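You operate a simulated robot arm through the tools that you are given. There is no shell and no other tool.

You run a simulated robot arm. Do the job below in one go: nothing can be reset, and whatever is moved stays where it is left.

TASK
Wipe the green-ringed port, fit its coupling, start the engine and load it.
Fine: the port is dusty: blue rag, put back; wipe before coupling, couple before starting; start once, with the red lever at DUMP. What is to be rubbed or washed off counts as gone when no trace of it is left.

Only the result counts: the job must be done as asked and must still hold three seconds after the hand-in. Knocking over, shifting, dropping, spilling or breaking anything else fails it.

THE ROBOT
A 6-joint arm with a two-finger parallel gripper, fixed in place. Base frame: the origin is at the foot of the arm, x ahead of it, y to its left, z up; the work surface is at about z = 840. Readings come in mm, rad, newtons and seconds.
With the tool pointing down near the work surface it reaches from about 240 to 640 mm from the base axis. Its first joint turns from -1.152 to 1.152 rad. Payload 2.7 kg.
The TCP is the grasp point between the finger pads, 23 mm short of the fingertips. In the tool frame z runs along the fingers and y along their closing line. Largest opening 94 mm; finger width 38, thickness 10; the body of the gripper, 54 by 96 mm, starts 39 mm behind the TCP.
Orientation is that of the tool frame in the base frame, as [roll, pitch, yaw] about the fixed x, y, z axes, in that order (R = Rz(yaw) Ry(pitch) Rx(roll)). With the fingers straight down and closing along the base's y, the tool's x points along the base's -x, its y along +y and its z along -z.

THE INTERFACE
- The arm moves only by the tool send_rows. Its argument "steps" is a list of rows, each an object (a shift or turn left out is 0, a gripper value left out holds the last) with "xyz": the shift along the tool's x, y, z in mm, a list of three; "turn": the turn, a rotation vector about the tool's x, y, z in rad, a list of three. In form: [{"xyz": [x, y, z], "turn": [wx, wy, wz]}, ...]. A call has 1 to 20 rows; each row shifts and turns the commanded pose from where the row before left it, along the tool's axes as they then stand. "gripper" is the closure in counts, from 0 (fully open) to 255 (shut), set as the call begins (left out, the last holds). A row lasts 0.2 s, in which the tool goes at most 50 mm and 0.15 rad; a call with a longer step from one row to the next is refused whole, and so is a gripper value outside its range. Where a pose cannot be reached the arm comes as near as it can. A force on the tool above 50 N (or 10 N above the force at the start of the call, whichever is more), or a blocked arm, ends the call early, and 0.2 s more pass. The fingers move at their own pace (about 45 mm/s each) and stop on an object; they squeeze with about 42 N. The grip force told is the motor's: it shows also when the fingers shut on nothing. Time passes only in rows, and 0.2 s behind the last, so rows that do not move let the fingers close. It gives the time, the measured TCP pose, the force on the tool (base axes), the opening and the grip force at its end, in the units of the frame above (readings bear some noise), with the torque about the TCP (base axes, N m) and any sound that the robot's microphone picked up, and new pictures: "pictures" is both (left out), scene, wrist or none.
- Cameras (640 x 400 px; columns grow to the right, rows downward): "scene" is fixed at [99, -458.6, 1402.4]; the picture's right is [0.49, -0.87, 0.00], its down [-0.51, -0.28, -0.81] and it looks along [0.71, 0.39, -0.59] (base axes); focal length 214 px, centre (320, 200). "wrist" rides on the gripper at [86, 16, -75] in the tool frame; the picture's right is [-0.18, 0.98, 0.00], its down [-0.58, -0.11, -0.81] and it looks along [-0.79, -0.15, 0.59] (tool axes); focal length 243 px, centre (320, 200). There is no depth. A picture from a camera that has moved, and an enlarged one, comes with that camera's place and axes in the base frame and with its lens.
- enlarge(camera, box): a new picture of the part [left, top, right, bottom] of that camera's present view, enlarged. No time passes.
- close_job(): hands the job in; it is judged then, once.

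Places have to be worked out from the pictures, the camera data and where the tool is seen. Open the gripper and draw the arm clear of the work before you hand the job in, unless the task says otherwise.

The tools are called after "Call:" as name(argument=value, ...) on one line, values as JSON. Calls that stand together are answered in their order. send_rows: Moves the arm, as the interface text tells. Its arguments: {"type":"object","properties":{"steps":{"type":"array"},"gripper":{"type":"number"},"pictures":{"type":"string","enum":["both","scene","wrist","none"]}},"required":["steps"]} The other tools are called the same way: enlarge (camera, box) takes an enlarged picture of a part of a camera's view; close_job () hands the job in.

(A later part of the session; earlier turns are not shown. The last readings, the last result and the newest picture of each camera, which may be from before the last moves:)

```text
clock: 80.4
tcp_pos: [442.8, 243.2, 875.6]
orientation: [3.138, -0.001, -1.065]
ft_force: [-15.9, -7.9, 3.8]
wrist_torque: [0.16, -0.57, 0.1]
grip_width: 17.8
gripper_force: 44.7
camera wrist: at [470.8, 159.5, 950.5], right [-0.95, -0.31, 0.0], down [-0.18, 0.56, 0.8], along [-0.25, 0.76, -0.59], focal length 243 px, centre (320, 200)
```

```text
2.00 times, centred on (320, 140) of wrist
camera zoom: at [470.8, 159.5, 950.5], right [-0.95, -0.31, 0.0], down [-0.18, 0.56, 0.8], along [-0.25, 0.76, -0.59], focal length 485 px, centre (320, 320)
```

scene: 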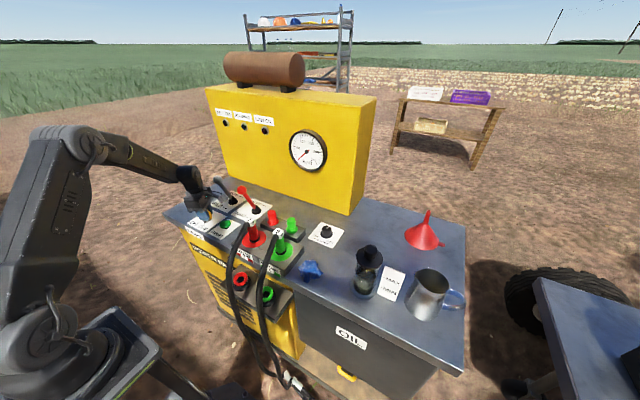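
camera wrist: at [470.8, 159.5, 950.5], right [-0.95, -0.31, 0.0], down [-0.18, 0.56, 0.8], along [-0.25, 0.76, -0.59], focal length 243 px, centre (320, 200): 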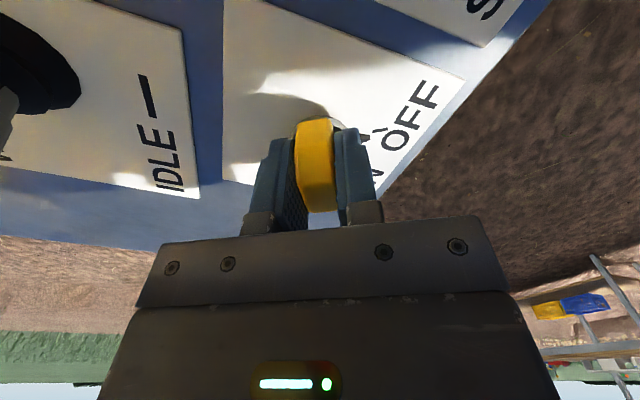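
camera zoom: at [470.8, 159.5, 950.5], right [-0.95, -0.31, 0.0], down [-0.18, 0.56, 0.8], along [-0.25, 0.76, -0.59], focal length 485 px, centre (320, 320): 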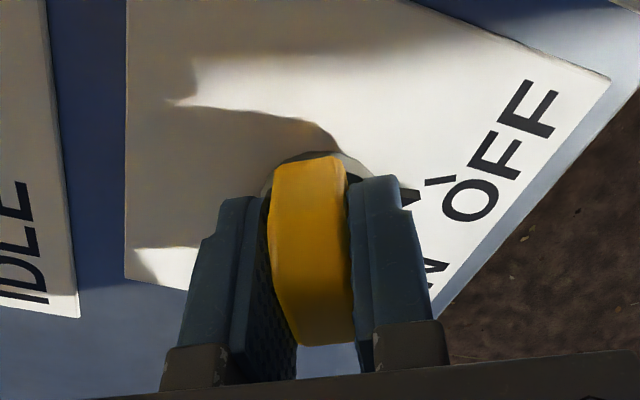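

The bar is gripped at 17.8 mm; the ~18 N side force says I should move back 1.5 mm along the closing line. I do that, then turn a first 26° clockwise (seen from above) while watching the torque.

Call:
send_rows(steps=[{"xyz": [0, 1.5, 0]}, {"xyz": [0, 0, 0]}], pictures="none")

Call:
send_rows(steps=[{"turn": [0, 0, 0.09]}, {"turn": [0, 0, 0.09]}, {"turn": [0, 0, 0.09]}, {"turn": [0, 0, 0.09]}, {"turn": [0, 0, 0.09]}, {"xyz": [0, 0, 0]}])

Call:
enlarge(camera="wrist", box=[200, 40, 440, 240])

Call:
enlarge(camera="scene", box=[160, 170, 270, 250])

```text
clock: 81.0
tcp_pos: [443.8, 244.0, 875.7]
orientation: [3.141, -0.002, -1.067]
ft_force: [-11.5, 0.5, -4.0]
wrist_torque: [-0.51, -0.37, 0.12]
grip_width: 17.8
gripper_force: 45.3
```

```text
clock: 82.4
tcp_pos: [440.1, 241.2, 876.3]
orientation: [3.14, -0.002, -1.519]
ft_force: [-28.2, -0.4, 6.1]
wrist_torque: [1.34, -0.02, 0.04]
grip_width: 18.0
gripper_force: 45.0
camera wrist: at [430.6, 155.5, 950.4], right [-0.99, 0.13, 0.0], down [0.08, 0.59, 0.81], along [0.11, 0.8, -0.59], focal length 243 px, centre (320, 200)
```

scene: 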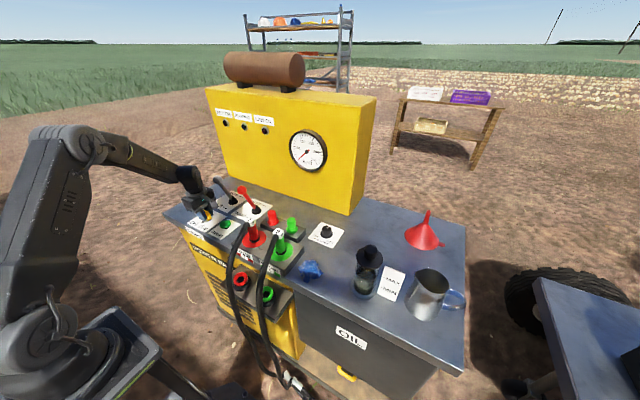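
wrist: 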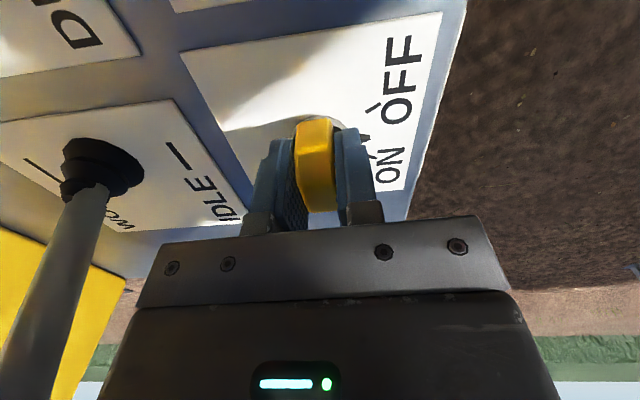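

```text
2.00 times, centred on (320, 140) of wrist
camera zoom: at [430.6, 155.5, 950.4], right [-0.99, 0.13, 0.0], down [0.08, 0.59, 0.81], along [0.11, 0.8, -0.59], focal length 485 px, centre (320, 320)
```

zoom: 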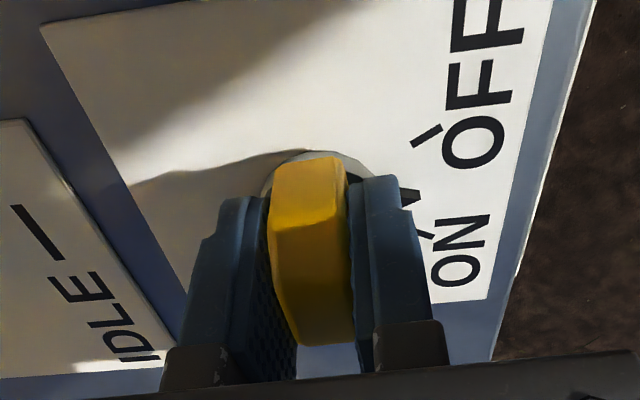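

```text
5.00 times, centred on (215, 210) of scene
camera zoom: at [98.2, -458.7, 1402.4], right [0.49, -0.87, 0.0], down [-0.51, -0.28, -0.81], along [0.71, 0.39, -0.58], focal length 1072 px, centre (845, 150)
```

zoom: 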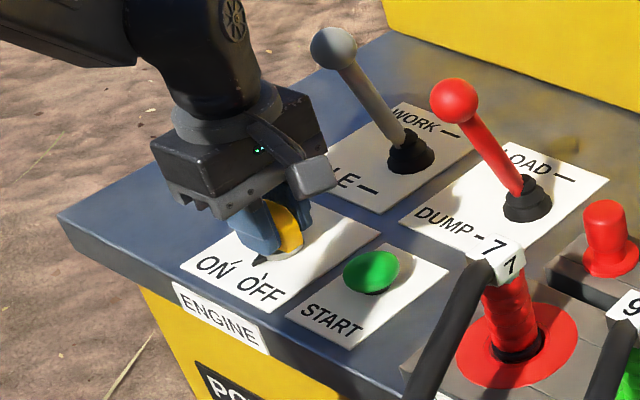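

The bar turns with the fingers and the pointer is midway, but a 28 N side force shows the axis lies ~2.7 mm towards -x of my commanded point. I shift to relieve that and then continue turning.

Call:
send_rows(steps=[{"xyz": [0.7, 1.4, 0]}, {"xyz": [0.6, 1.4, 0]}, {"xyz": [0, 0, 0]}], pictures="none")

Call:
send_rows(steps=[{"turn": [0, 0, 0.09]}, {"turn": [0, 0, 0.09]}, {"turn": [0, 0, 0.09]}, {"xyz": [0, 0, 0]}])

Call:
enlarge(camera="scene", box=[160, 170, 270, 250])

Call:
enlarge(camera="wrist", box=[200, 40, 440, 240])

```text
clock: 83.2
tcp_pos: [443.6, 242.8, 874.7]
orientation: [-3.134, 0.003, -1.517]
ft_force: [11.6, 20.8, -17.0]
wrist_torque: [-0.44, 0.9, -0.03]
grip_width: 17.8
gripper_force: 45.3
```

```text
clock: 84.2
tcp_pos: [441.9, 242.5, 875.7]
orientation: [-3.136, 0.005, -1.79]
ft_force: [16.0, 24.1, -8.7]
wrist_torque: [-0.07, 0.95, -0.04]
grip_width: 17.9
gripper_force: 44.7
camera wrist: at [406.7, 161.3, 950.1], right [-0.92, 0.39, 0.0], down [0.23, 0.54, 0.81], along [0.32, 0.74, -0.59], focal length 243 px, centre (320, 200)
```

scene: 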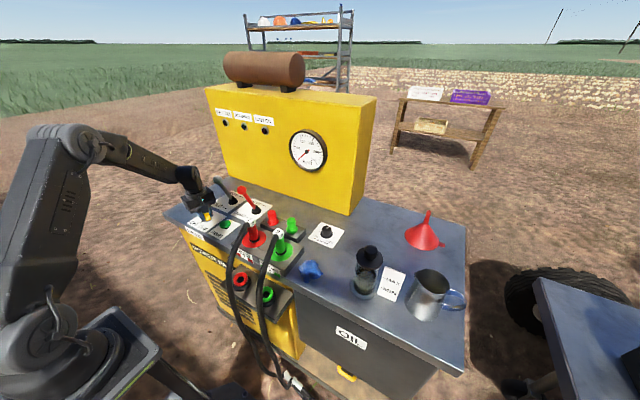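
wrist: 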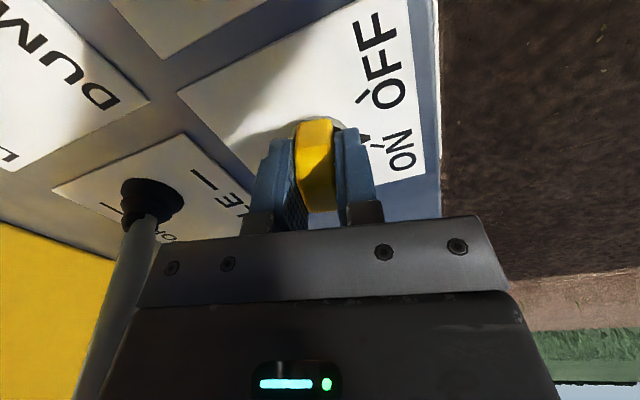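

```text
5.00 times, centred on (215, 210) of scene
camera zoom: at [99.5, -457.9, 1402.6], right [0.49, -0.87, 0.0], down [-0.51, -0.28, -0.81], along [0.71, 0.39, -0.59], focal length 1072 px, centre (845, 150)
```

zoom: 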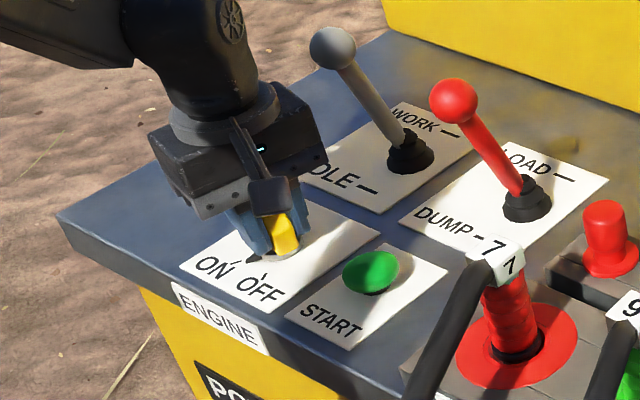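

```text
2.00 times, centred on (320, 140) of wrist
camera zoom: at [406.7, 161.3, 950.1], right [-0.92, 0.39, 0.0], down [0.23, 0.54, 0.81], along [0.32, 0.74, -0.59], focal length 485 px, centre (320, 320)
```

zoom: 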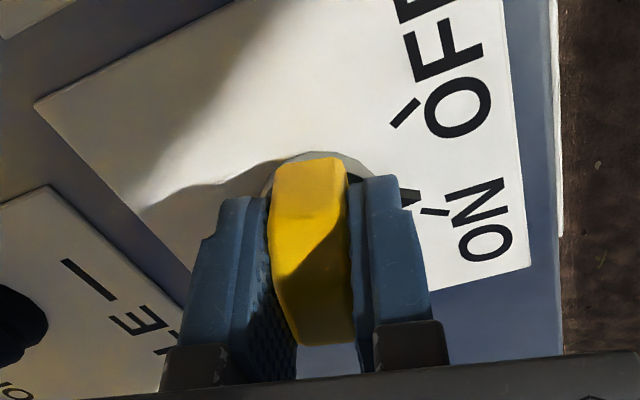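

The pointer is nearing the ON mark; the side force has flipped, so I correct by about (+1, +1.6) mm and turn further.

Call:
send_rows(steps=[{"xyz": [-0.9, -0.3, 0]}, {"xyz": [-0.9, -0.3, 0]}, {"xyz": [0, 0, 0]}], pictures="none")

Call:
send_rows(steps=[{"turn": [0, 0, 0.08]}, {"turn": [0, 0, 0.08]}, {"turn": [0, 0, 0.08]}, {"xyz": [0, 0, 0]}])

Call:
enlarge(camera="scene", box=[160, 170, 270, 250])

Call:
enlarge(camera="wrist", box=[200, 40, 440, 240])

Call:
enlarge(camera="scene", box=[200, 90, 340, 180])

```text
clock: 85.0
tcp_pos: [441.1, 242.7, 875.2]
orientation: [-3.139, -0.002, -1.789]
ft_force: [-1.3, 8.1, 8.4]
wrist_torque: [1.48, 0.07, 0.01]
grip_width: 17.7
gripper_force: 45.1
```

```text
clock: 86.0
tcp_pos: [441.0, 242.1, 875.9]
orientation: [-3.14, -0.001, -2.028]
ft_force: [-7.7, -1.1, 12.1]
wrist_torque: [1.19, -0.18, 0.01]
grip_width: 17.8
gripper_force: 45.0
camera wrist: at [388.3, 172.2, 950.6], right [-0.8, 0.6, 0.0], down [0.35, 0.48, 0.81], along [0.48, 0.64, -0.59], focal length 243 px, centre (320, 200)
```

scene: 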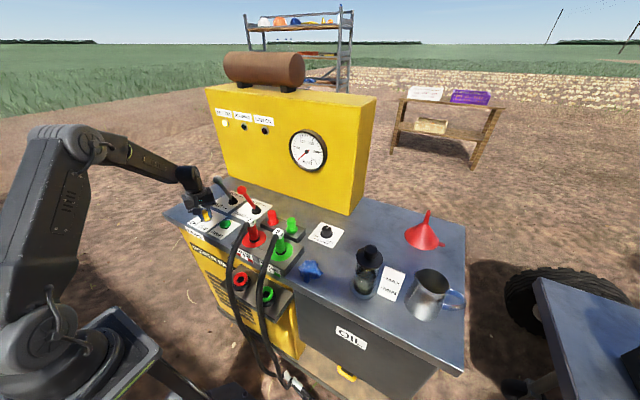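
wrist: 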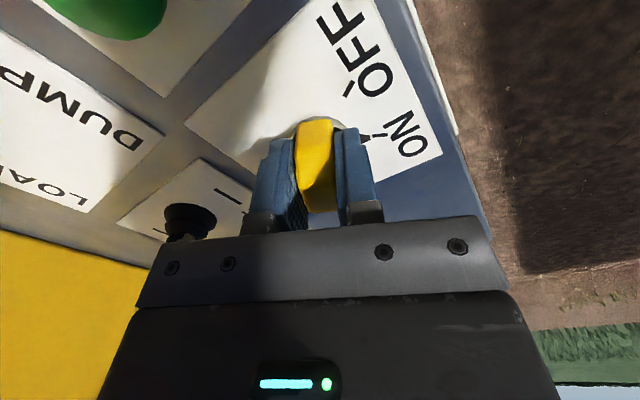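

```text
5.00 times, centred on (215, 210) of scene
camera zoom: at [98.6, -458.7, 1402.4], right [0.49, -0.87, 0.0], down [-0.51, -0.28, -0.81], along [0.71, 0.39, -0.58], focal length 1072 px, centre (845, 150)
```

zoom: 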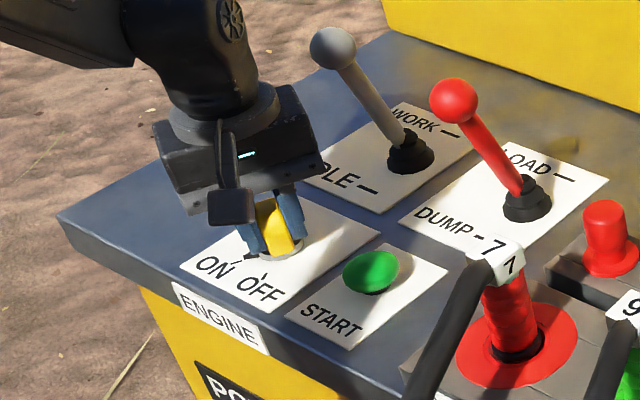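

```text
2.00 times, centred on (320, 140) of wrist
camera zoom: at [388.3, 172.2, 950.6], right [-0.8, 0.6, 0.0], down [0.35, 0.48, 0.81], along [0.48, 0.64, -0.59], focal length 485 px, centre (320, 320)
```

zoom: 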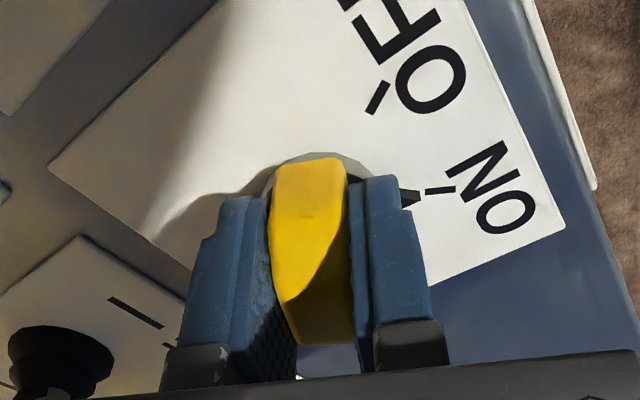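

```text
4.44 times, centred on (270, 135) of scene
camera zoom: at [98.6, -458.7, 1402.4], right [0.49, -0.87, 0.0], down [-0.51, -0.28, -0.81], along [0.71, 0.39, -0.58], focal length 953 px, centre (542, 489)
```

zoom: 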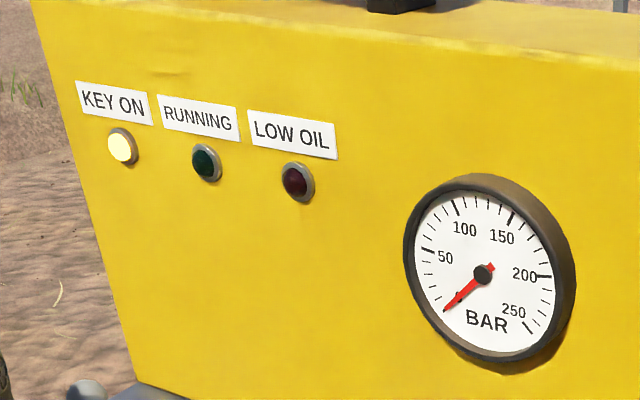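

The KEY ON lamp is lit, the pointer stands at the ON mark, and LOW OIL stays dark. I add a hair of turn, then open and rise clear.

Call:
send_rows(steps=[{"turn": [0, 0, 0.03]}, {"xyz": [0, 0, 0]}], pictures="none")

Call:
send_rows(gripper=85, steps=[{"xyz": [0, 0, 0]}, {"xyz": [0, 0, 0]}, {"xyz": [0, 0, 0]}, {"xyz": [0, 0, -5]}, {"xyz": [0, 0, -20]}, {"xyz": [0, 0, -30]}, {"xyz": [0, 0, -40]}, {"xyz": [0, 0, -30]}, {"xyz": [0, 0, 0]}])

Call:
enlarge(camera="scene", box=[200, 90, 340, 180])

Call:
enlarge(camera="scene", box=[180, 180, 290, 260])

Call:
enlarge(camera="wrist", box=[240, 0, 440, 125])

```text
clock: 86.6
tcp_pos: [440.6, 243.1, 876.4]
orientation: [-3.14, -0.002, -2.057]
ft_force: [-10.2, -4.1, 14.4]
wrist_torque: [0.77, 0.02, 0.01]
grip_width: 17.9
gripper_force: 45.1
```

```text
clock: 88.6
tcp_pos: [438.0, 244.0, 1000.2]
orientation: [-3.14, -0.001, -2.058]
ft_force: [-0.5, -0.5, 0.3]
wrist_torque: [-0.01, 0.02, 0.03]
grip_width: 62.8
gripper_force: 0.1
camera wrist: at [384.3, 174.4, 1074.8], right [-0.78, 0.62, 0.0], down [0.37, 0.46, 0.81], along [0.5, 0.63, -0.59], focal length 243 px, centre (320, 200)
```

scene: 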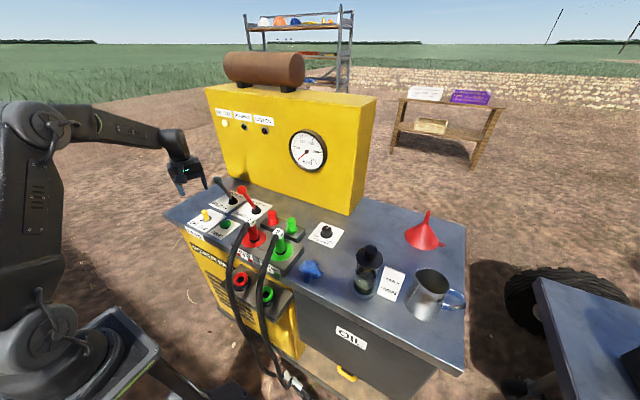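
wrist: 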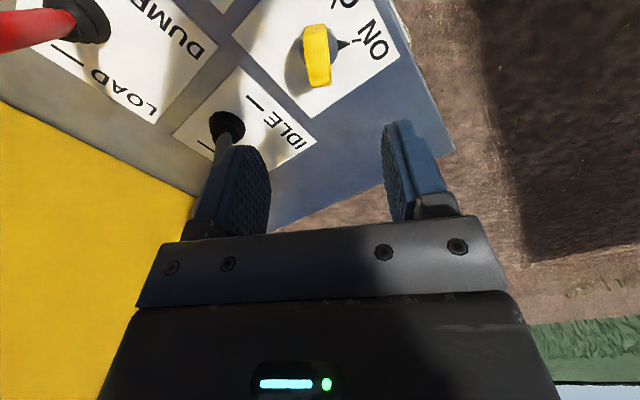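

```text
4.44 times, centred on (270, 135) of scene
camera zoom: at [99.0, -458.6, 1402.4], right [0.49, -0.87, 0.0], down [-0.51, -0.28, -0.81], along [0.71, 0.39, -0.59], focal length 953 px, centre (542, 489)
```

zoom: 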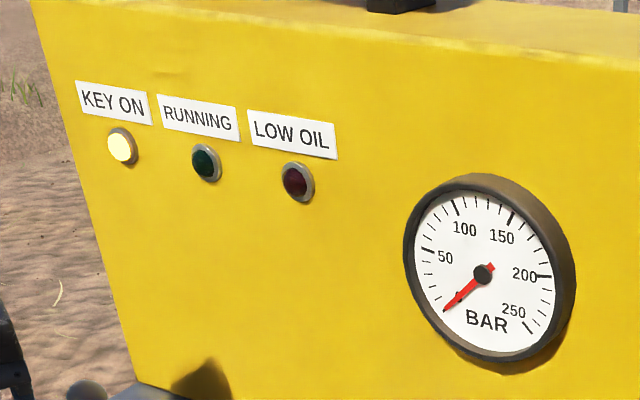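

```text
5.00 times, centred on (235, 220) of scene
camera zoom: at [99.0, -458.6, 1402.4], right [0.49, -0.87, 0.0], down [-0.51, -0.28, -0.81], along [0.71, 0.39, -0.59], focal length 1072 px, centre (745, 100)
```

zoom: 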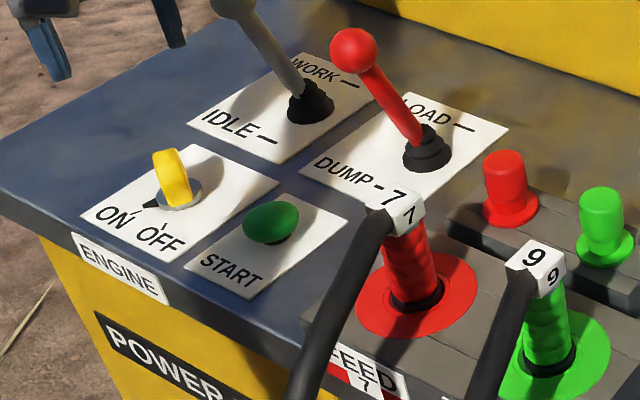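

```text
3.20 times, centred on (340, 62) of wrist
camera zoom: at [384.3, 174.4, 1074.8], right [-0.78, 0.62, 0.0], down [0.37, 0.46, 0.81], along [0.5, 0.63, -0.59], focal length 776 px, centre (256, 640)
```

zoom: 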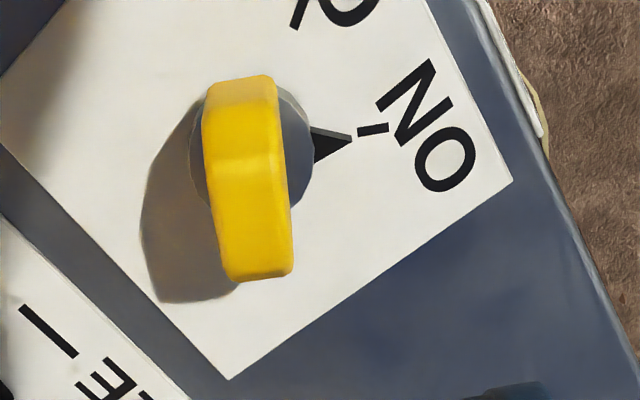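

The key stays ON. The START button is at about (448, 142, top ≈856). I turn the gripper back to its normal heading, shut the fingers, and go above the button; the red lever is still at DUMP.

Call:
send_rows(gripper=255, steps=[{"turn": [0, 0, 0.1359]}, {"turn": [0, 0, 0.1359]}, {"turn": [0, 0, 0.1359]}, {"turn": [0, 0, 0.1359]}, {"turn": [0, 0, 0.1359]}, {"turn": [0, 0, 0.1359]}, {"turn": [0, 0, 0.1359]}, {"turn": [0, 0, 0.1359]}, {"xyz": [-2, -34, 16]}, {"xyz": [-2, -34, 16]}, {"xyz": [-2, -34, 18]}, {"xyz": [0, 0, 0]}, {"xyz": [0, 0, 0]}])

Call:
enlarge(camera="wrist", box=[220, 0, 420, 150])

Call:
enlarge(camera="scene", box=[180, 170, 290, 260])

```text
clock: 91.4
tcp_pos: [445.5, 143.8, 952.4]
orientation: [-3.14, 0.002, 3.138]
ft_force: [0.6, -0.3, 1.3]
wrist_torque: [-0.03, -0.01, 0.01]
grip_width: 0.0
gripper_force: 42.2
camera wrist: at [357.8, 159.5, 1027.7], right [0.19, 0.98, 0.0], down [0.58, -0.11, 0.81], along [0.79, -0.15, -0.59], focal length 243 px, centre (320, 200)
```

scene: 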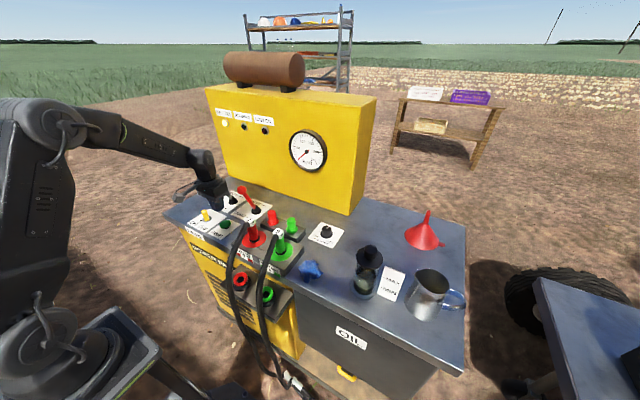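
wrist: 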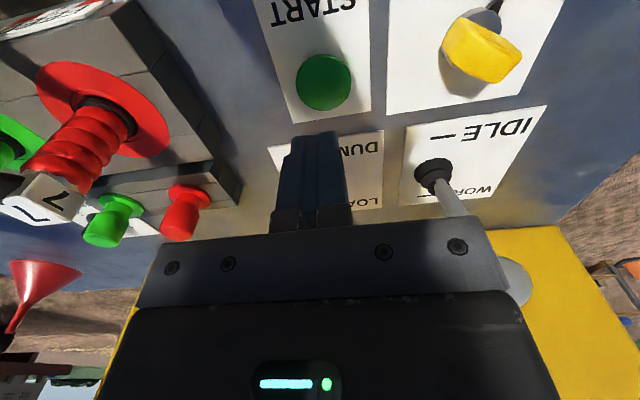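

```text
2.67 times, centred on (320, 75) of wrist
camera zoom: at [357.8, 159.5, 1027.7], right [0.19, 0.98, 0.0], down [0.58, -0.11, 0.81], along [0.79, -0.15, -0.59], focal length 647 px, centre (320, 533)
```

zoom: 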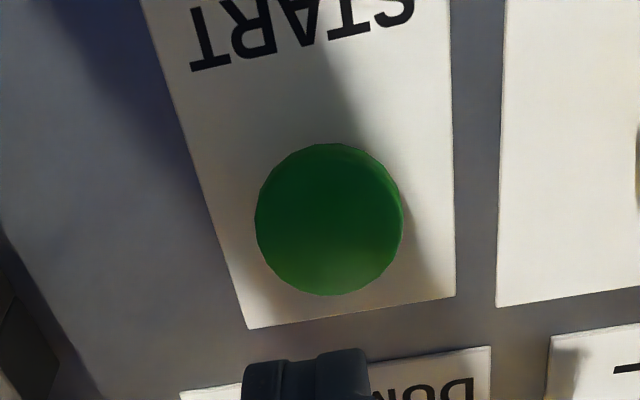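

```text
4.44 times, centred on (235, 215) of scene
camera zoom: at [99.0, -458.6, 1402.4], right [0.49, -0.87, 0.0], down [-0.51, -0.28, -0.81], along [0.71, 0.39, -0.59], focal length 953 px, centre (698, 133)
```

zoom: 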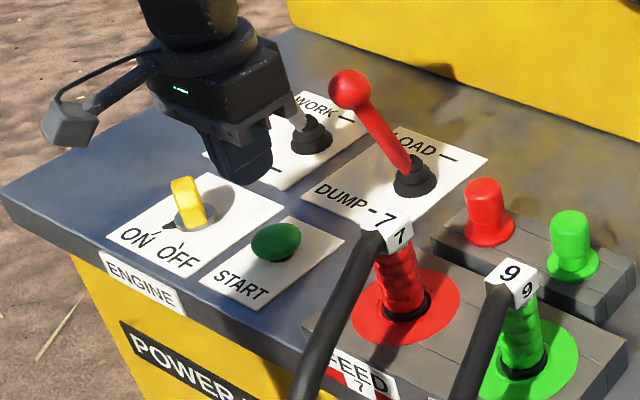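

The button is a 40 mm dome centred at about (448, 144.5), nearly under the closed fingertips. I shift 3 mm forward and go down to just above it.

Call:
send_rows(steps=[{"xyz": [-3, 0.5, 20]}, {"xyz": [0, 0, 20]}, {"xyz": [0, 0, 14]}, {"xyz": [0, 0, 6]}, {"xyz": [0, 0, 0]}, {"xyz": [0, 0, 0]}])

Call:
enlarge(camera="wrist", box=[220, 40, 420, 190])

Call:
enlarge(camera="scene", box=[180, 170, 290, 260])

```text
clock: 92.8
tcp_pos: [449.6, 141.0, 889.8]
orientation: [-3.141, 0.002, 3.139]
ft_force: [-0.4, 0.5, -0.5]
wrist_torque: [0.02, 0.02, 0.03]
grip_width: 0.0
gripper_force: 41.5
camera wrist: at [362.6, 156.6, 964.9], right [0.19, 0.98, 0.0], down [0.58, -0.11, 0.81], along [0.79, -0.15, -0.59], focal length 243 px, centre (320, 200)
```

scene: 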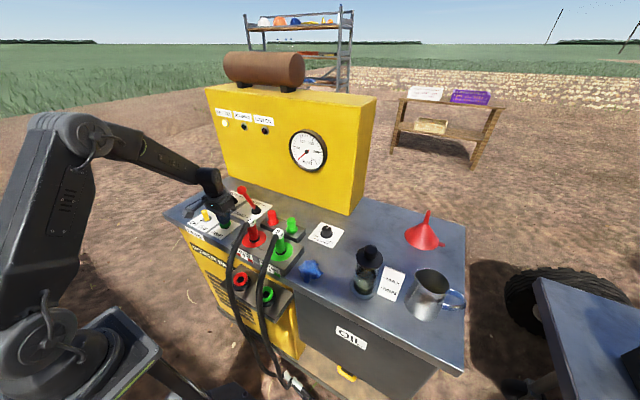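
wrist: 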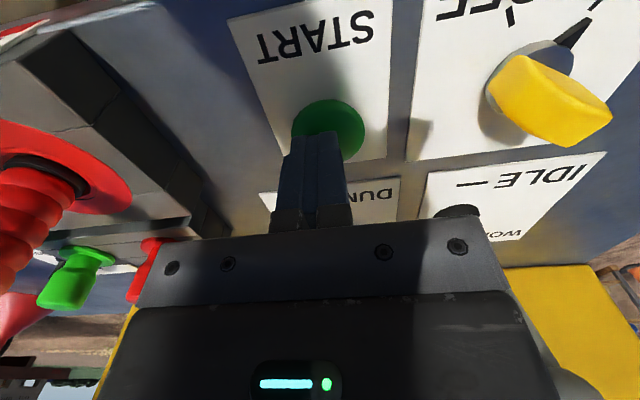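

```text
2.67 times, centred on (320, 115) of wrist
camera zoom: at [362.6, 156.6, 964.9], right [0.19, 0.98, 0.0], down [0.58, -0.11, 0.81], along [0.79, -0.15, -0.59], focal length 647 px, centre (320, 427)
```

zoom: 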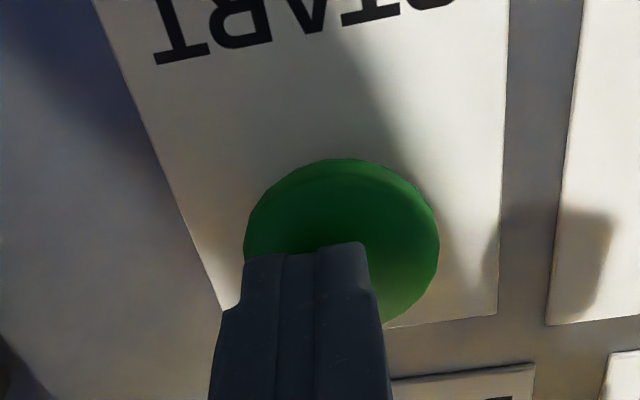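

```text
4.44 times, centred on (235, 215) of scene
camera zoom: at [99.0, -458.6, 1402.4], right [0.49, -0.87, 0.0], down [-0.51, -0.28, -0.81], along [0.71, 0.39, -0.59], focal length 953 px, centre (698, 133)
```

zoom: 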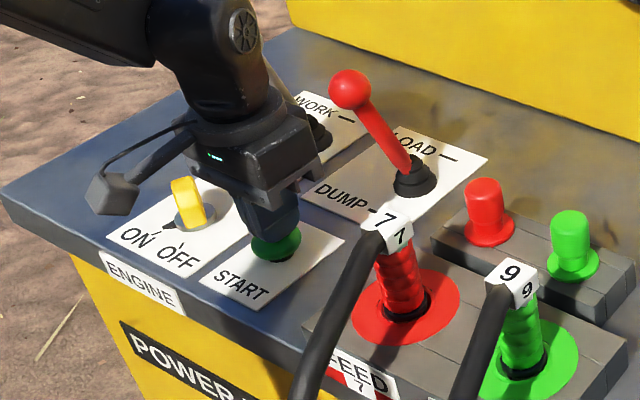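

Fingertips are just above the button and slightly low in y. I shift 3 mm, and press gently in small steps, listening.

Call:
send_rows(steps=[{"xyz": [1, 3, 2]}, {"xyz": [0, 0, 2]}, {"xyz": [0, 0, 2]}, {"xyz": [0, 0, 0]}], pictures="none")

Call:
send_rows(steps=[{"xyz": [0, 0, 2]}, {"xyz": [0, 0, 2]}], pictures="none")

```text
clock: 93.8
tcp_pos: [448.3, 143.7, 884.0]
orientation: [-3.139, 0.001, 3.137]
ft_force: [0.5, -1.3, 2.5]
wrist_torque: [-0.02, 0.0, 0.03]
grip_width: 0.0
gripper_force: 42.2
```

```text
clock: 94.4
tcp_pos: [448.9, 143.7, 880.9]
orientation: [-3.139, 0.003, 3.137]
ft_force: [0.3, -1.4, 9.1]
wrist_torque: [-0.01, 0.13, 0.02]
grip_width: 0.0
gripper_force: 41.5
heard: click
```

A click at ~9 N. I check the lamps right away, with no time passing.

Call:
enlarge(camera="scene", box=[200, 90, 340, 180])

```text
4.44 times, centred on (270, 135) of scene
camera zoom: at [98.8, -458.6, 1402.4], right [0.49, -0.87, 0.0], down [-0.51, -0.28, -0.81], along [0.71, 0.39, -0.59], focal length 953 px, centre (542, 489)
```

zoom: 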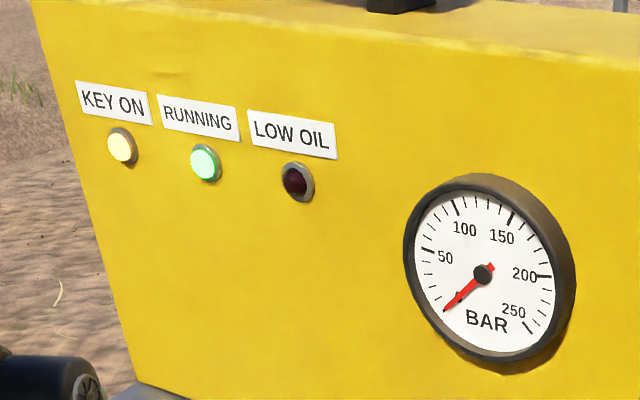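

RUNNING is lit: the engine has started. I release the button straight up.

Call:
send_rows(steps=[{"xyz": [0, 0, -10]}, {"xyz": [0, 0, -30]}, {"xyz": [0, 0, -40]}, {"xyz": [0, 0, -30]}, {"xyz": [0, 0, 0]}, {"xyz": [0, 0, 0]}])

Call:
enlarge(camera="scene", box=[200, 90, 340, 180])

Call:
enlarge(camera="scene", box=[200, 160, 300, 240])

```text
clock: 95.8
tcp_pos: [449.1, 144.0, 991.9]
orientation: [-3.141, 0.002, 3.138]
ft_force: [-0.7, -0.7, 0.4]
wrist_torque: [-0.01, -0.01, 0.01]
grip_width: 0.0
gripper_force: 41.5
camera wrist: at [363.0, 159.6, 1066.4], right [0.19, 0.98, 0.0], down [0.58, -0.11, 0.81], along [0.79, -0.15, -0.59], focal length 243 px, centre (320, 200)
```

scene: 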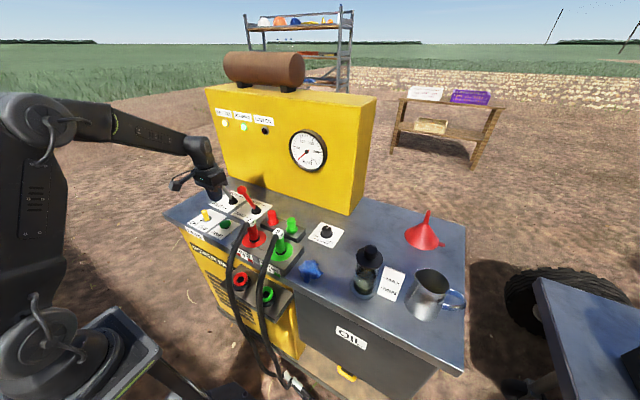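
wrist: 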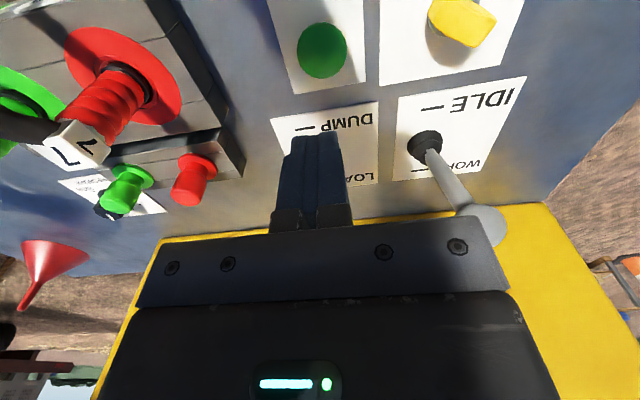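

```text
4.44 times, centred on (270, 135) of scene
camera zoom: at [99.0, -458.6, 1402.4], right [0.49, -0.87, 0.0], down [-0.51, -0.28, -0.81], along [0.71, 0.39, -0.59], focal length 953 px, centre (542, 489)
```

zoom: 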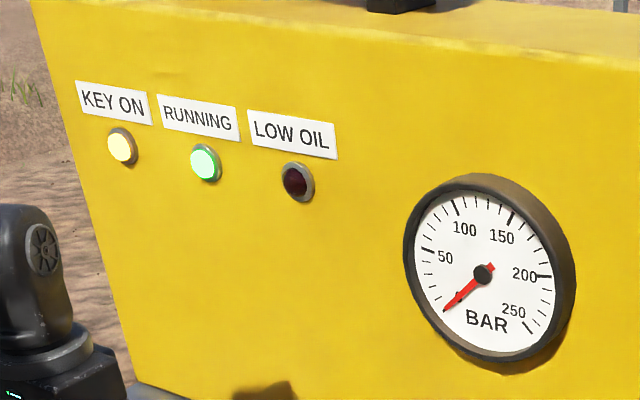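

```text
5.00 times, centred on (250, 200) of scene
camera zoom: at [99.0, -458.6, 1402.4], right [0.49, -0.87, 0.0], down [-0.51, -0.28, -0.81], along [0.71, 0.39, -0.59], focal length 1072 px, centre (670, 200)
```

zoom: 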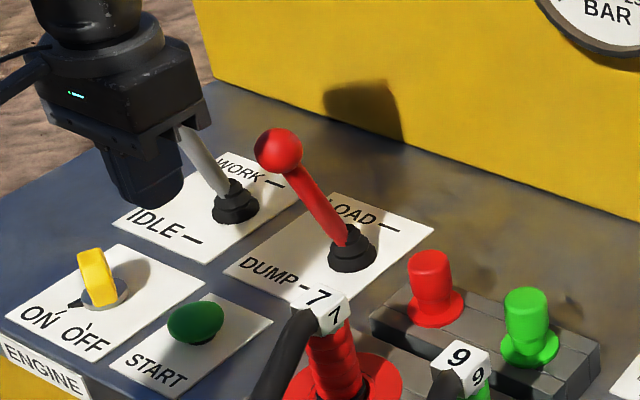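

The engine keeps running. To place the red lever's ball precisely I move aside to y≈60 for a clear wrist view of it.

Call:
send_rows(steps=[{"xyz": [-5, -28, -8]}, {"xyz": [-5, -30, -8]}, {"xyz": [0, -28, -4]}, {"xyz": [0, 0, 0]}, {"xyz": [0, 0, 0]}], pictures="wrist")

Call:
enlarge(camera="wrist", box=[340, 80, 540, 230])

```text
clock: 97.0
tcp_pos: [458.6, 55.2, 1010.7]
orientation: [-3.14, 0.003, 3.139]
ft_force: [0.5, -1.0, 0.0]
wrist_torque: [-0.01, -0.02, -0.01]
grip_width: 0.0
gripper_force: 42.0
camera wrist: at [372.6, 72.6, 1086.0], right [0.19, 0.98, 0.0], down [0.58, -0.11, 0.81], along [0.79, -0.15, -0.59], focal length 243 px, centre (320, 200)
```

wrist: 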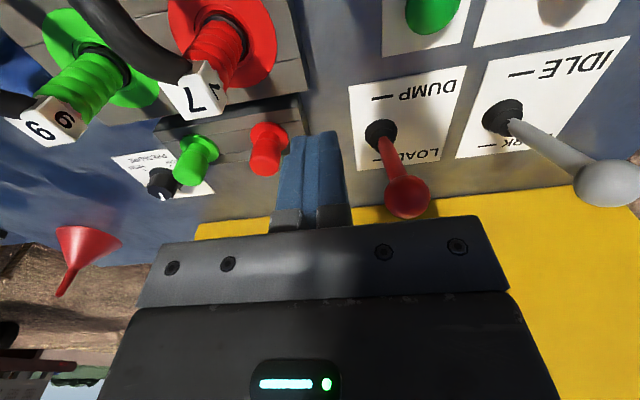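

```text
2.67 times, centred on (440, 155) of wrist
camera zoom: at [372.6, 72.6, 1086.0], right [0.19, 0.98, 0.0], down [0.58, -0.11, 0.81], along [0.79, -0.15, -0.59], focal length 647 px, centre (0, 320)
```

zoom: 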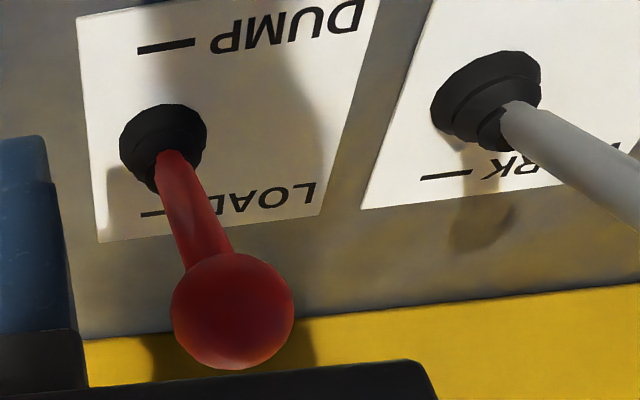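

The red ball is at (535.5, 112, 970) and the lever's marks are at x≈528 (DUMP) and 625 (LOAD). I bring the closed fingers behind the ball at y≈112, fingertips at z≈953.

Call:
send_rows(steps=[{"xyz": [-4, 18, 8]}, {"xyz": [-6, 19, 12]}, {"xyz": [-6, 19, 15]}, {"xyz": [-8, 0, 0]}, {"xyz": [0, 0, 0]}, {"xyz": [0, 0, 0]}])

Call:
enlarge(camera="scene", box=[190, 150, 310, 250])

Call:
enlarge(camera="wrist", box=[220, 80, 420, 230])

```text
clock: 98.4
tcp_pos: [482.3, 115.3, 974.8]
orientation: [-3.139, 0.0, 3.137]
ft_force: [-0.2, -0.3, -0.3]
wrist_torque: [0.01, 0.0, -0.01]
grip_width: 0.0
gripper_force: 41.7
camera wrist: at [395.2, 130.7, 1050.1], right [0.19, 0.98, 0.0], down [0.58, -0.11, 0.81], along [0.79, -0.15, -0.59], focal length 243 px, centre (320, 200)
```

scene: 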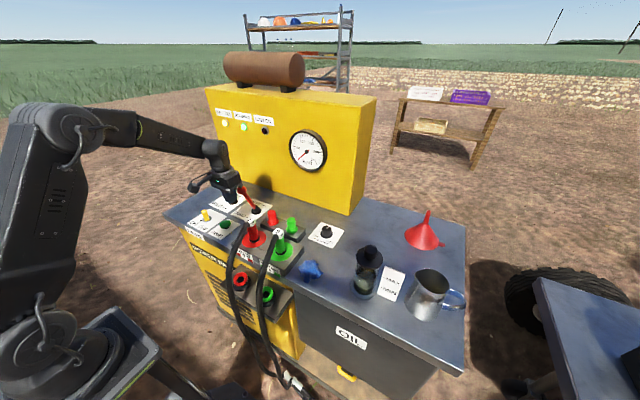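
wrist: 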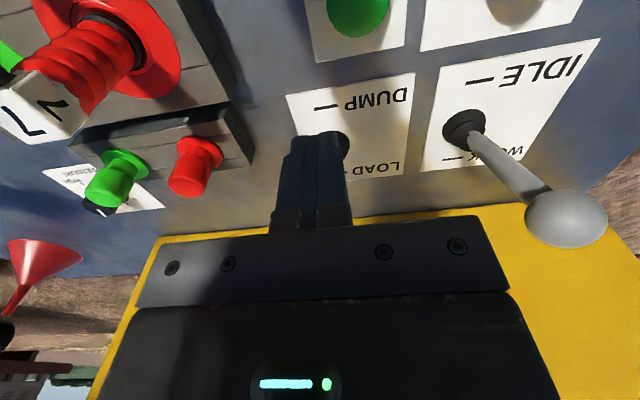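

```text
4.00 times, centred on (250, 200) of scene
camera zoom: at [99.0, -458.5, 1402.4], right [0.49, -0.87, 0.0], down [-0.51, -0.28, -0.81], along [0.71, 0.39, -0.59], focal length 858 px, centre (600, 200)
```

zoom: 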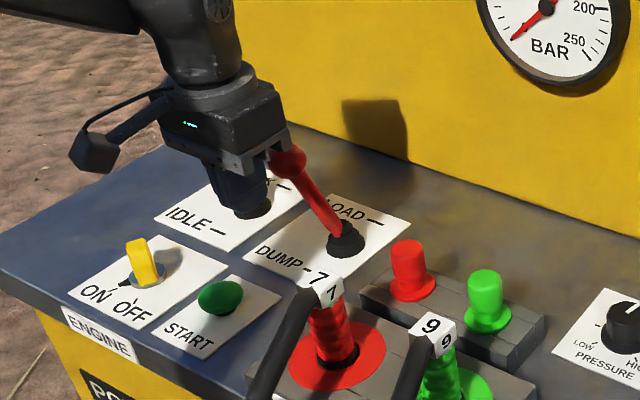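

```text
2.67 times, centred on (320, 155) of wrist
camera zoom: at [395.2, 130.7, 1050.1], right [0.19, 0.98, 0.0], down [0.58, -0.11, 0.81], along [0.79, -0.15, -0.59], focal length 647 px, centre (320, 320)
```

zoom: 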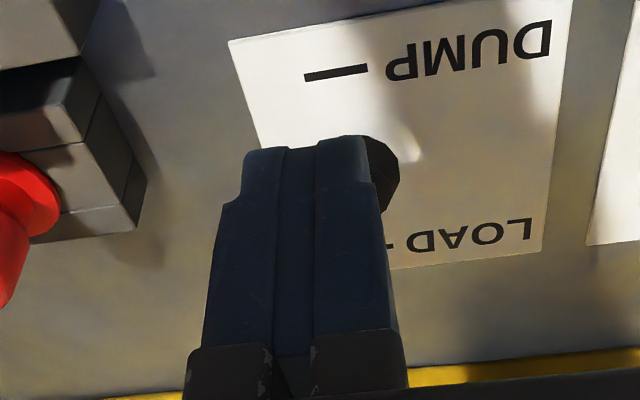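

The fingers stand right behind the ball, ~3 mm too far in y. I correct and start pushing the lever towards LOAD (+x).

Call:
send_rows(steps=[{"xyz": [-5, -3, 0]}, {"xyz": [-7, 0, 0]}, {"xyz": [-7, 0, 0]}, {"xyz": [-7, 0, 0]}, {"xyz": [-7, 0, 0]}, {"xyz": [-7, 0, 0]}, {"xyz": [-7, 0, 0]}, {"xyz": [0, 0, 0]}])

Call:
enlarge(camera="scene", box=[190, 150, 310, 250])

```text
clock: 100.2
tcp_pos: [529.2, 111.8, 975.7]
orientation: [-3.14, -0.001, 3.139]
ft_force: [-0.6, -0.8, -0.5]
wrist_torque: [-0.04, 0.01, -0.01]
grip_width: 0.0
gripper_force: 42.2
camera wrist: at [443.0, 127.6, 1050.5], right [0.19, 0.98, 0.0], down [0.58, -0.11, 0.81], along [0.79, -0.15, -0.59], focal length 243 px, centre (320, 200)
```

scene: 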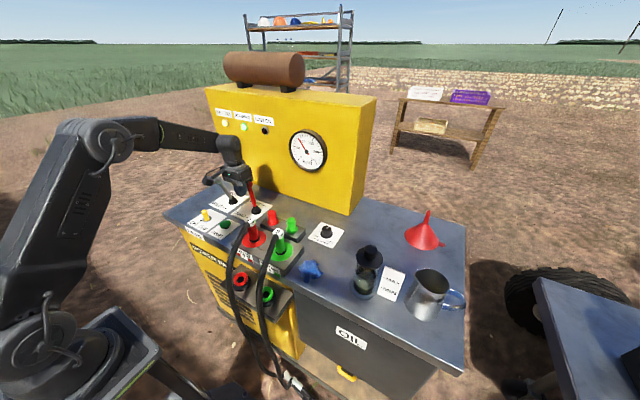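
wrist: 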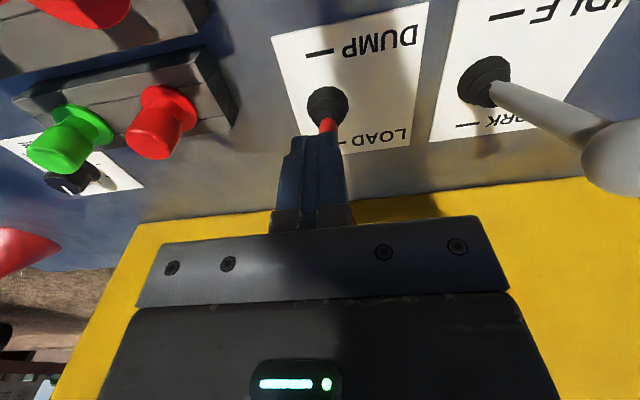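

```text
4.00 times, centred on (250, 200) of scene
camera zoom: at [99.0, -458.6, 1402.4], right [0.49, -0.87, 0.0], down [-0.51, -0.28, -0.81], along [0.71, 0.39, -0.59], focal length 858 px, centre (600, 200)
```

zoom: 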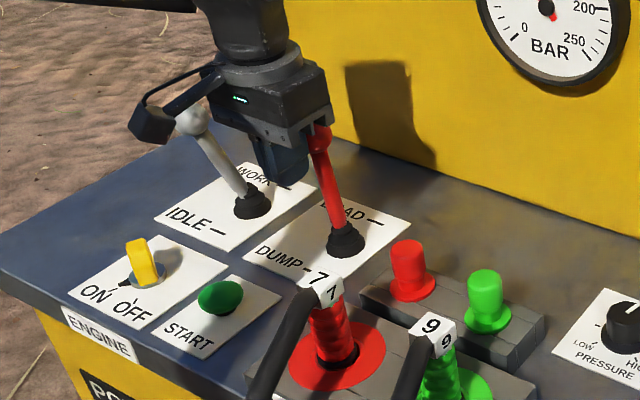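

The lever follows with almost no force and the gauge has begun to rise. I push on to the LOAD end.

Call:
send_rows(steps=[{"xyz": [-7, 0, 0]}, {"xyz": [-7, 0, 0]}, {"xyz": [-7, 0, 0]}, {"xyz": [-7, 0, 0]}, {"xyz": [-7, 0, 0]}, {"xyz": [-7, 0, 0]}, {"xyz": [-5, 0, 0]}, {"xyz": [0, 0, 0]}])

Call:
enlarge(camera="scene", box=[190, 150, 310, 250])

Call:
enlarge(camera="scene", box=[200, 90, 340, 180])

```text
clock: 102.0
tcp_pos: [576.3, 111.2, 977.4]
orientation: [-3.14, 0.001, 3.139]
ft_force: [1.0, -0.2, 0.9]
wrist_torque: [0.0, 0.02, 0.01]
grip_width: 0.0
gripper_force: 42.2
camera wrist: at [491.0, 126.7, 1051.3], right [0.19, 0.98, 0.0], down [0.58, -0.11, 0.81], along [0.79, -0.15, -0.59], focal length 243 px, centre (320, 200)
```

scene: 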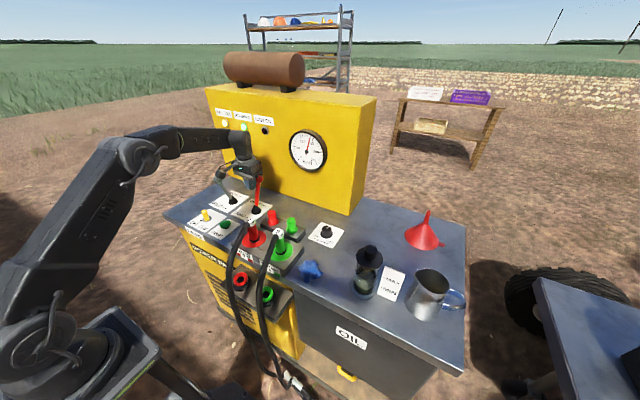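
wrist: 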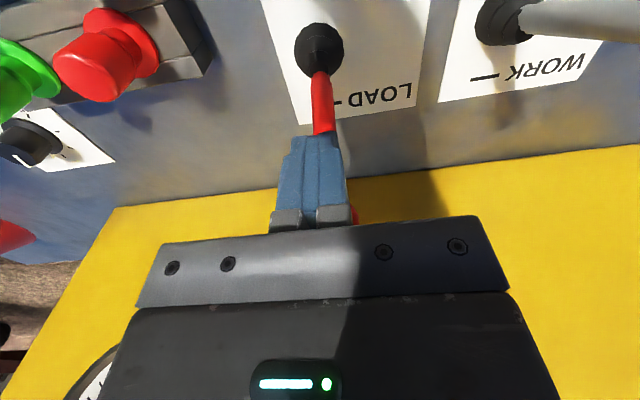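

```text
4.00 times, centred on (250, 200) of scene
camera zoom: at [99.0, -458.6, 1402.4], right [0.49, -0.87, 0.0], down [-0.51, -0.28, -0.81], along [0.71, 0.39, -0.59], focal length 858 px, centre (600, 200)
```

zoom: 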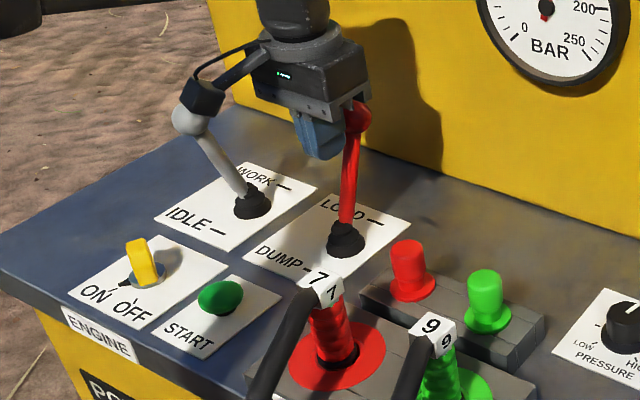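

```text
4.44 times, centred on (270, 135) of scene
camera zoom: at [99.0, -458.6, 1402.4], right [0.49, -0.87, 0.0], down [-0.51, -0.28, -0.81], along [0.71, 0.39, -0.59], focal length 953 px, centre (542, 489)
```

zoom: 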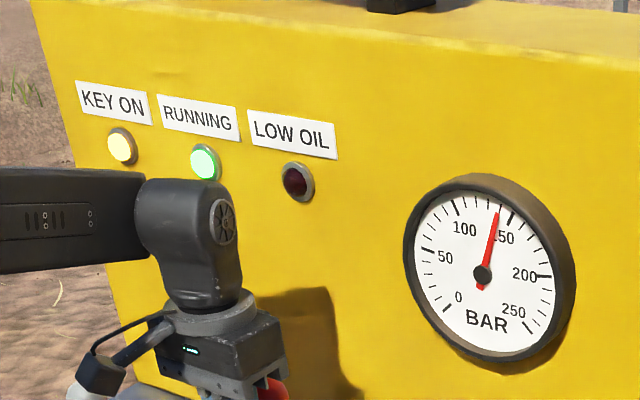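

Gauge at about 140 bar, RUNNING lit, and the ball is at x≈620, which is the LOAD end. I back off in -x, rise and check that the lever stays.

Call:
send_rows(steps=[{"xyz": [10, 0, 0]}, {"xyz": [25, 0, 0]}, {"xyz": [30, 0, 0]}, {"xyz": [30, 0, -20]}, {"xyz": [25, 0, -40]}, {"xyz": [20, 0, -40]}, {"xyz": [0, 0, 0]}, {"xyz": [0, 0, 0]}])

Call:
enlarge(camera="scene", box=[190, 150, 310, 250])

Call:
enlarge(camera="scene", box=[200, 90, 340, 180])

Call:
enlarge(camera="wrist", box=[260, 60, 500, 230])

```text
clock: 103.8
tcp_pos: [433.3, 108.4, 1078.5]
orientation: [-3.139, 0.0, 3.139]
ft_force: [0.4, -0.3, 0.3]
wrist_torque: [0.0, 0.0, 0.02]
grip_width: 0.0
gripper_force: 41.7
camera wrist: at [347.4, 124.8, 1153.5], right [0.19, 0.98, 0.0], down [0.58, -0.11, 0.81], along [0.79, -0.15, -0.59], focal length 243 px, centre (320, 200)
```

scene: 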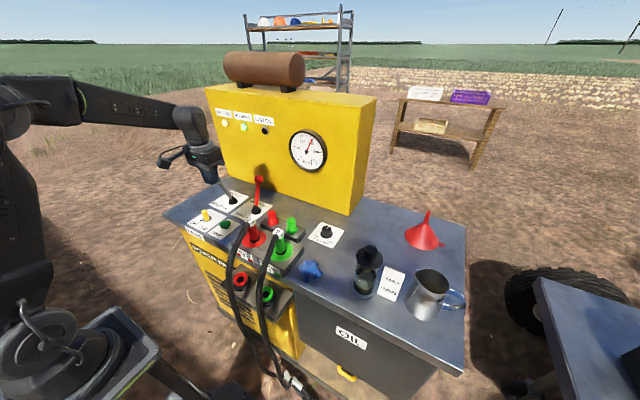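
wrist: 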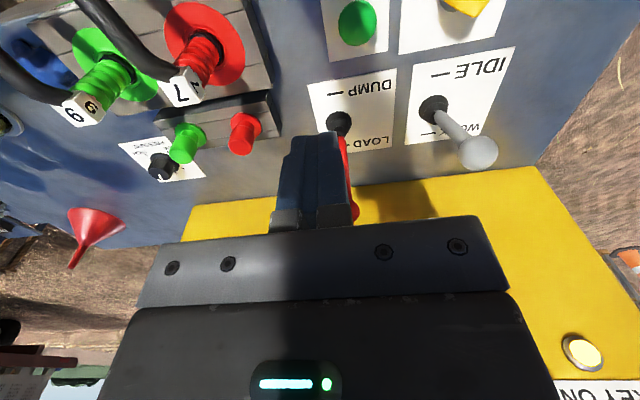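

```text
4.00 times, centred on (250, 200) of scene
camera zoom: at [99.0, -458.6, 1402.4], right [0.49, -0.87, 0.0], down [-0.51, -0.28, -0.81], along [0.71, 0.39, -0.59], focal length 858 px, centre (600, 200)
```

zoom: 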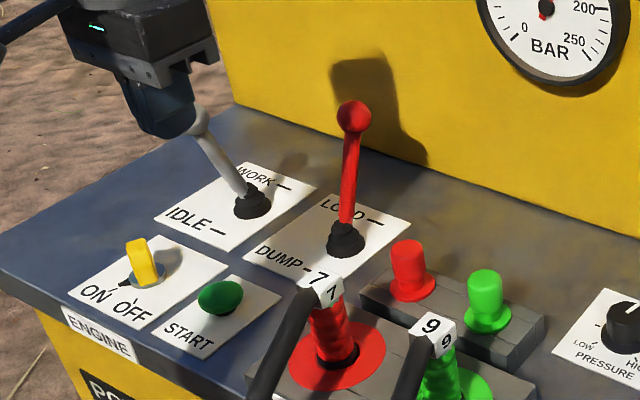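

```text
4.44 times, centred on (270, 135) of scene
camera zoom: at [99.0, -458.6, 1402.4], right [0.49, -0.87, 0.0], down [-0.51, -0.28, -0.81], along [0.71, 0.39, -0.59], focal length 953 px, centre (542, 489)
```

zoom: 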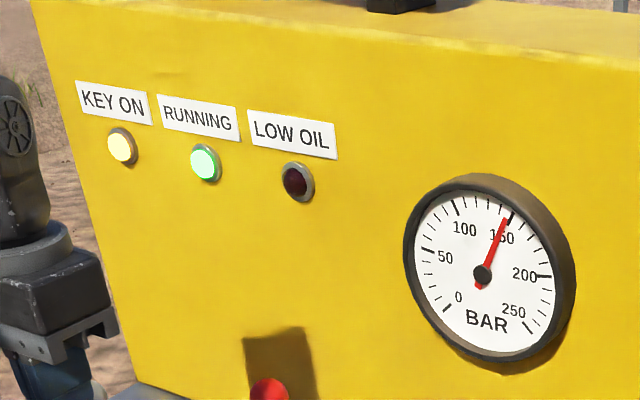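

```text
2.35 times, centred on (380, 145) of wrist
camera zoom: at [347.4, 124.8, 1153.5], right [0.19, 0.98, 0.0], down [0.58, -0.11, 0.81], along [0.79, -0.15, -0.59], focal length 571 px, centre (179, 329)
```

zoom: 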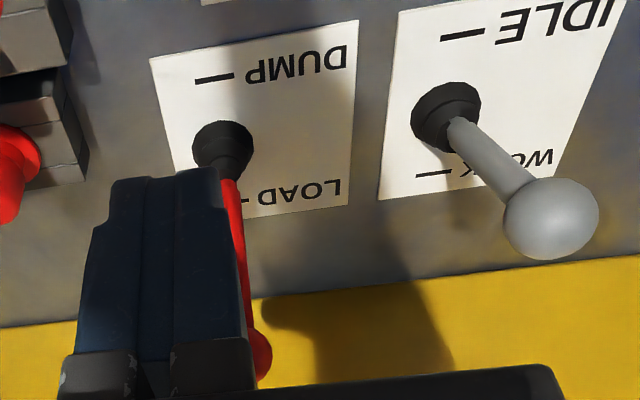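

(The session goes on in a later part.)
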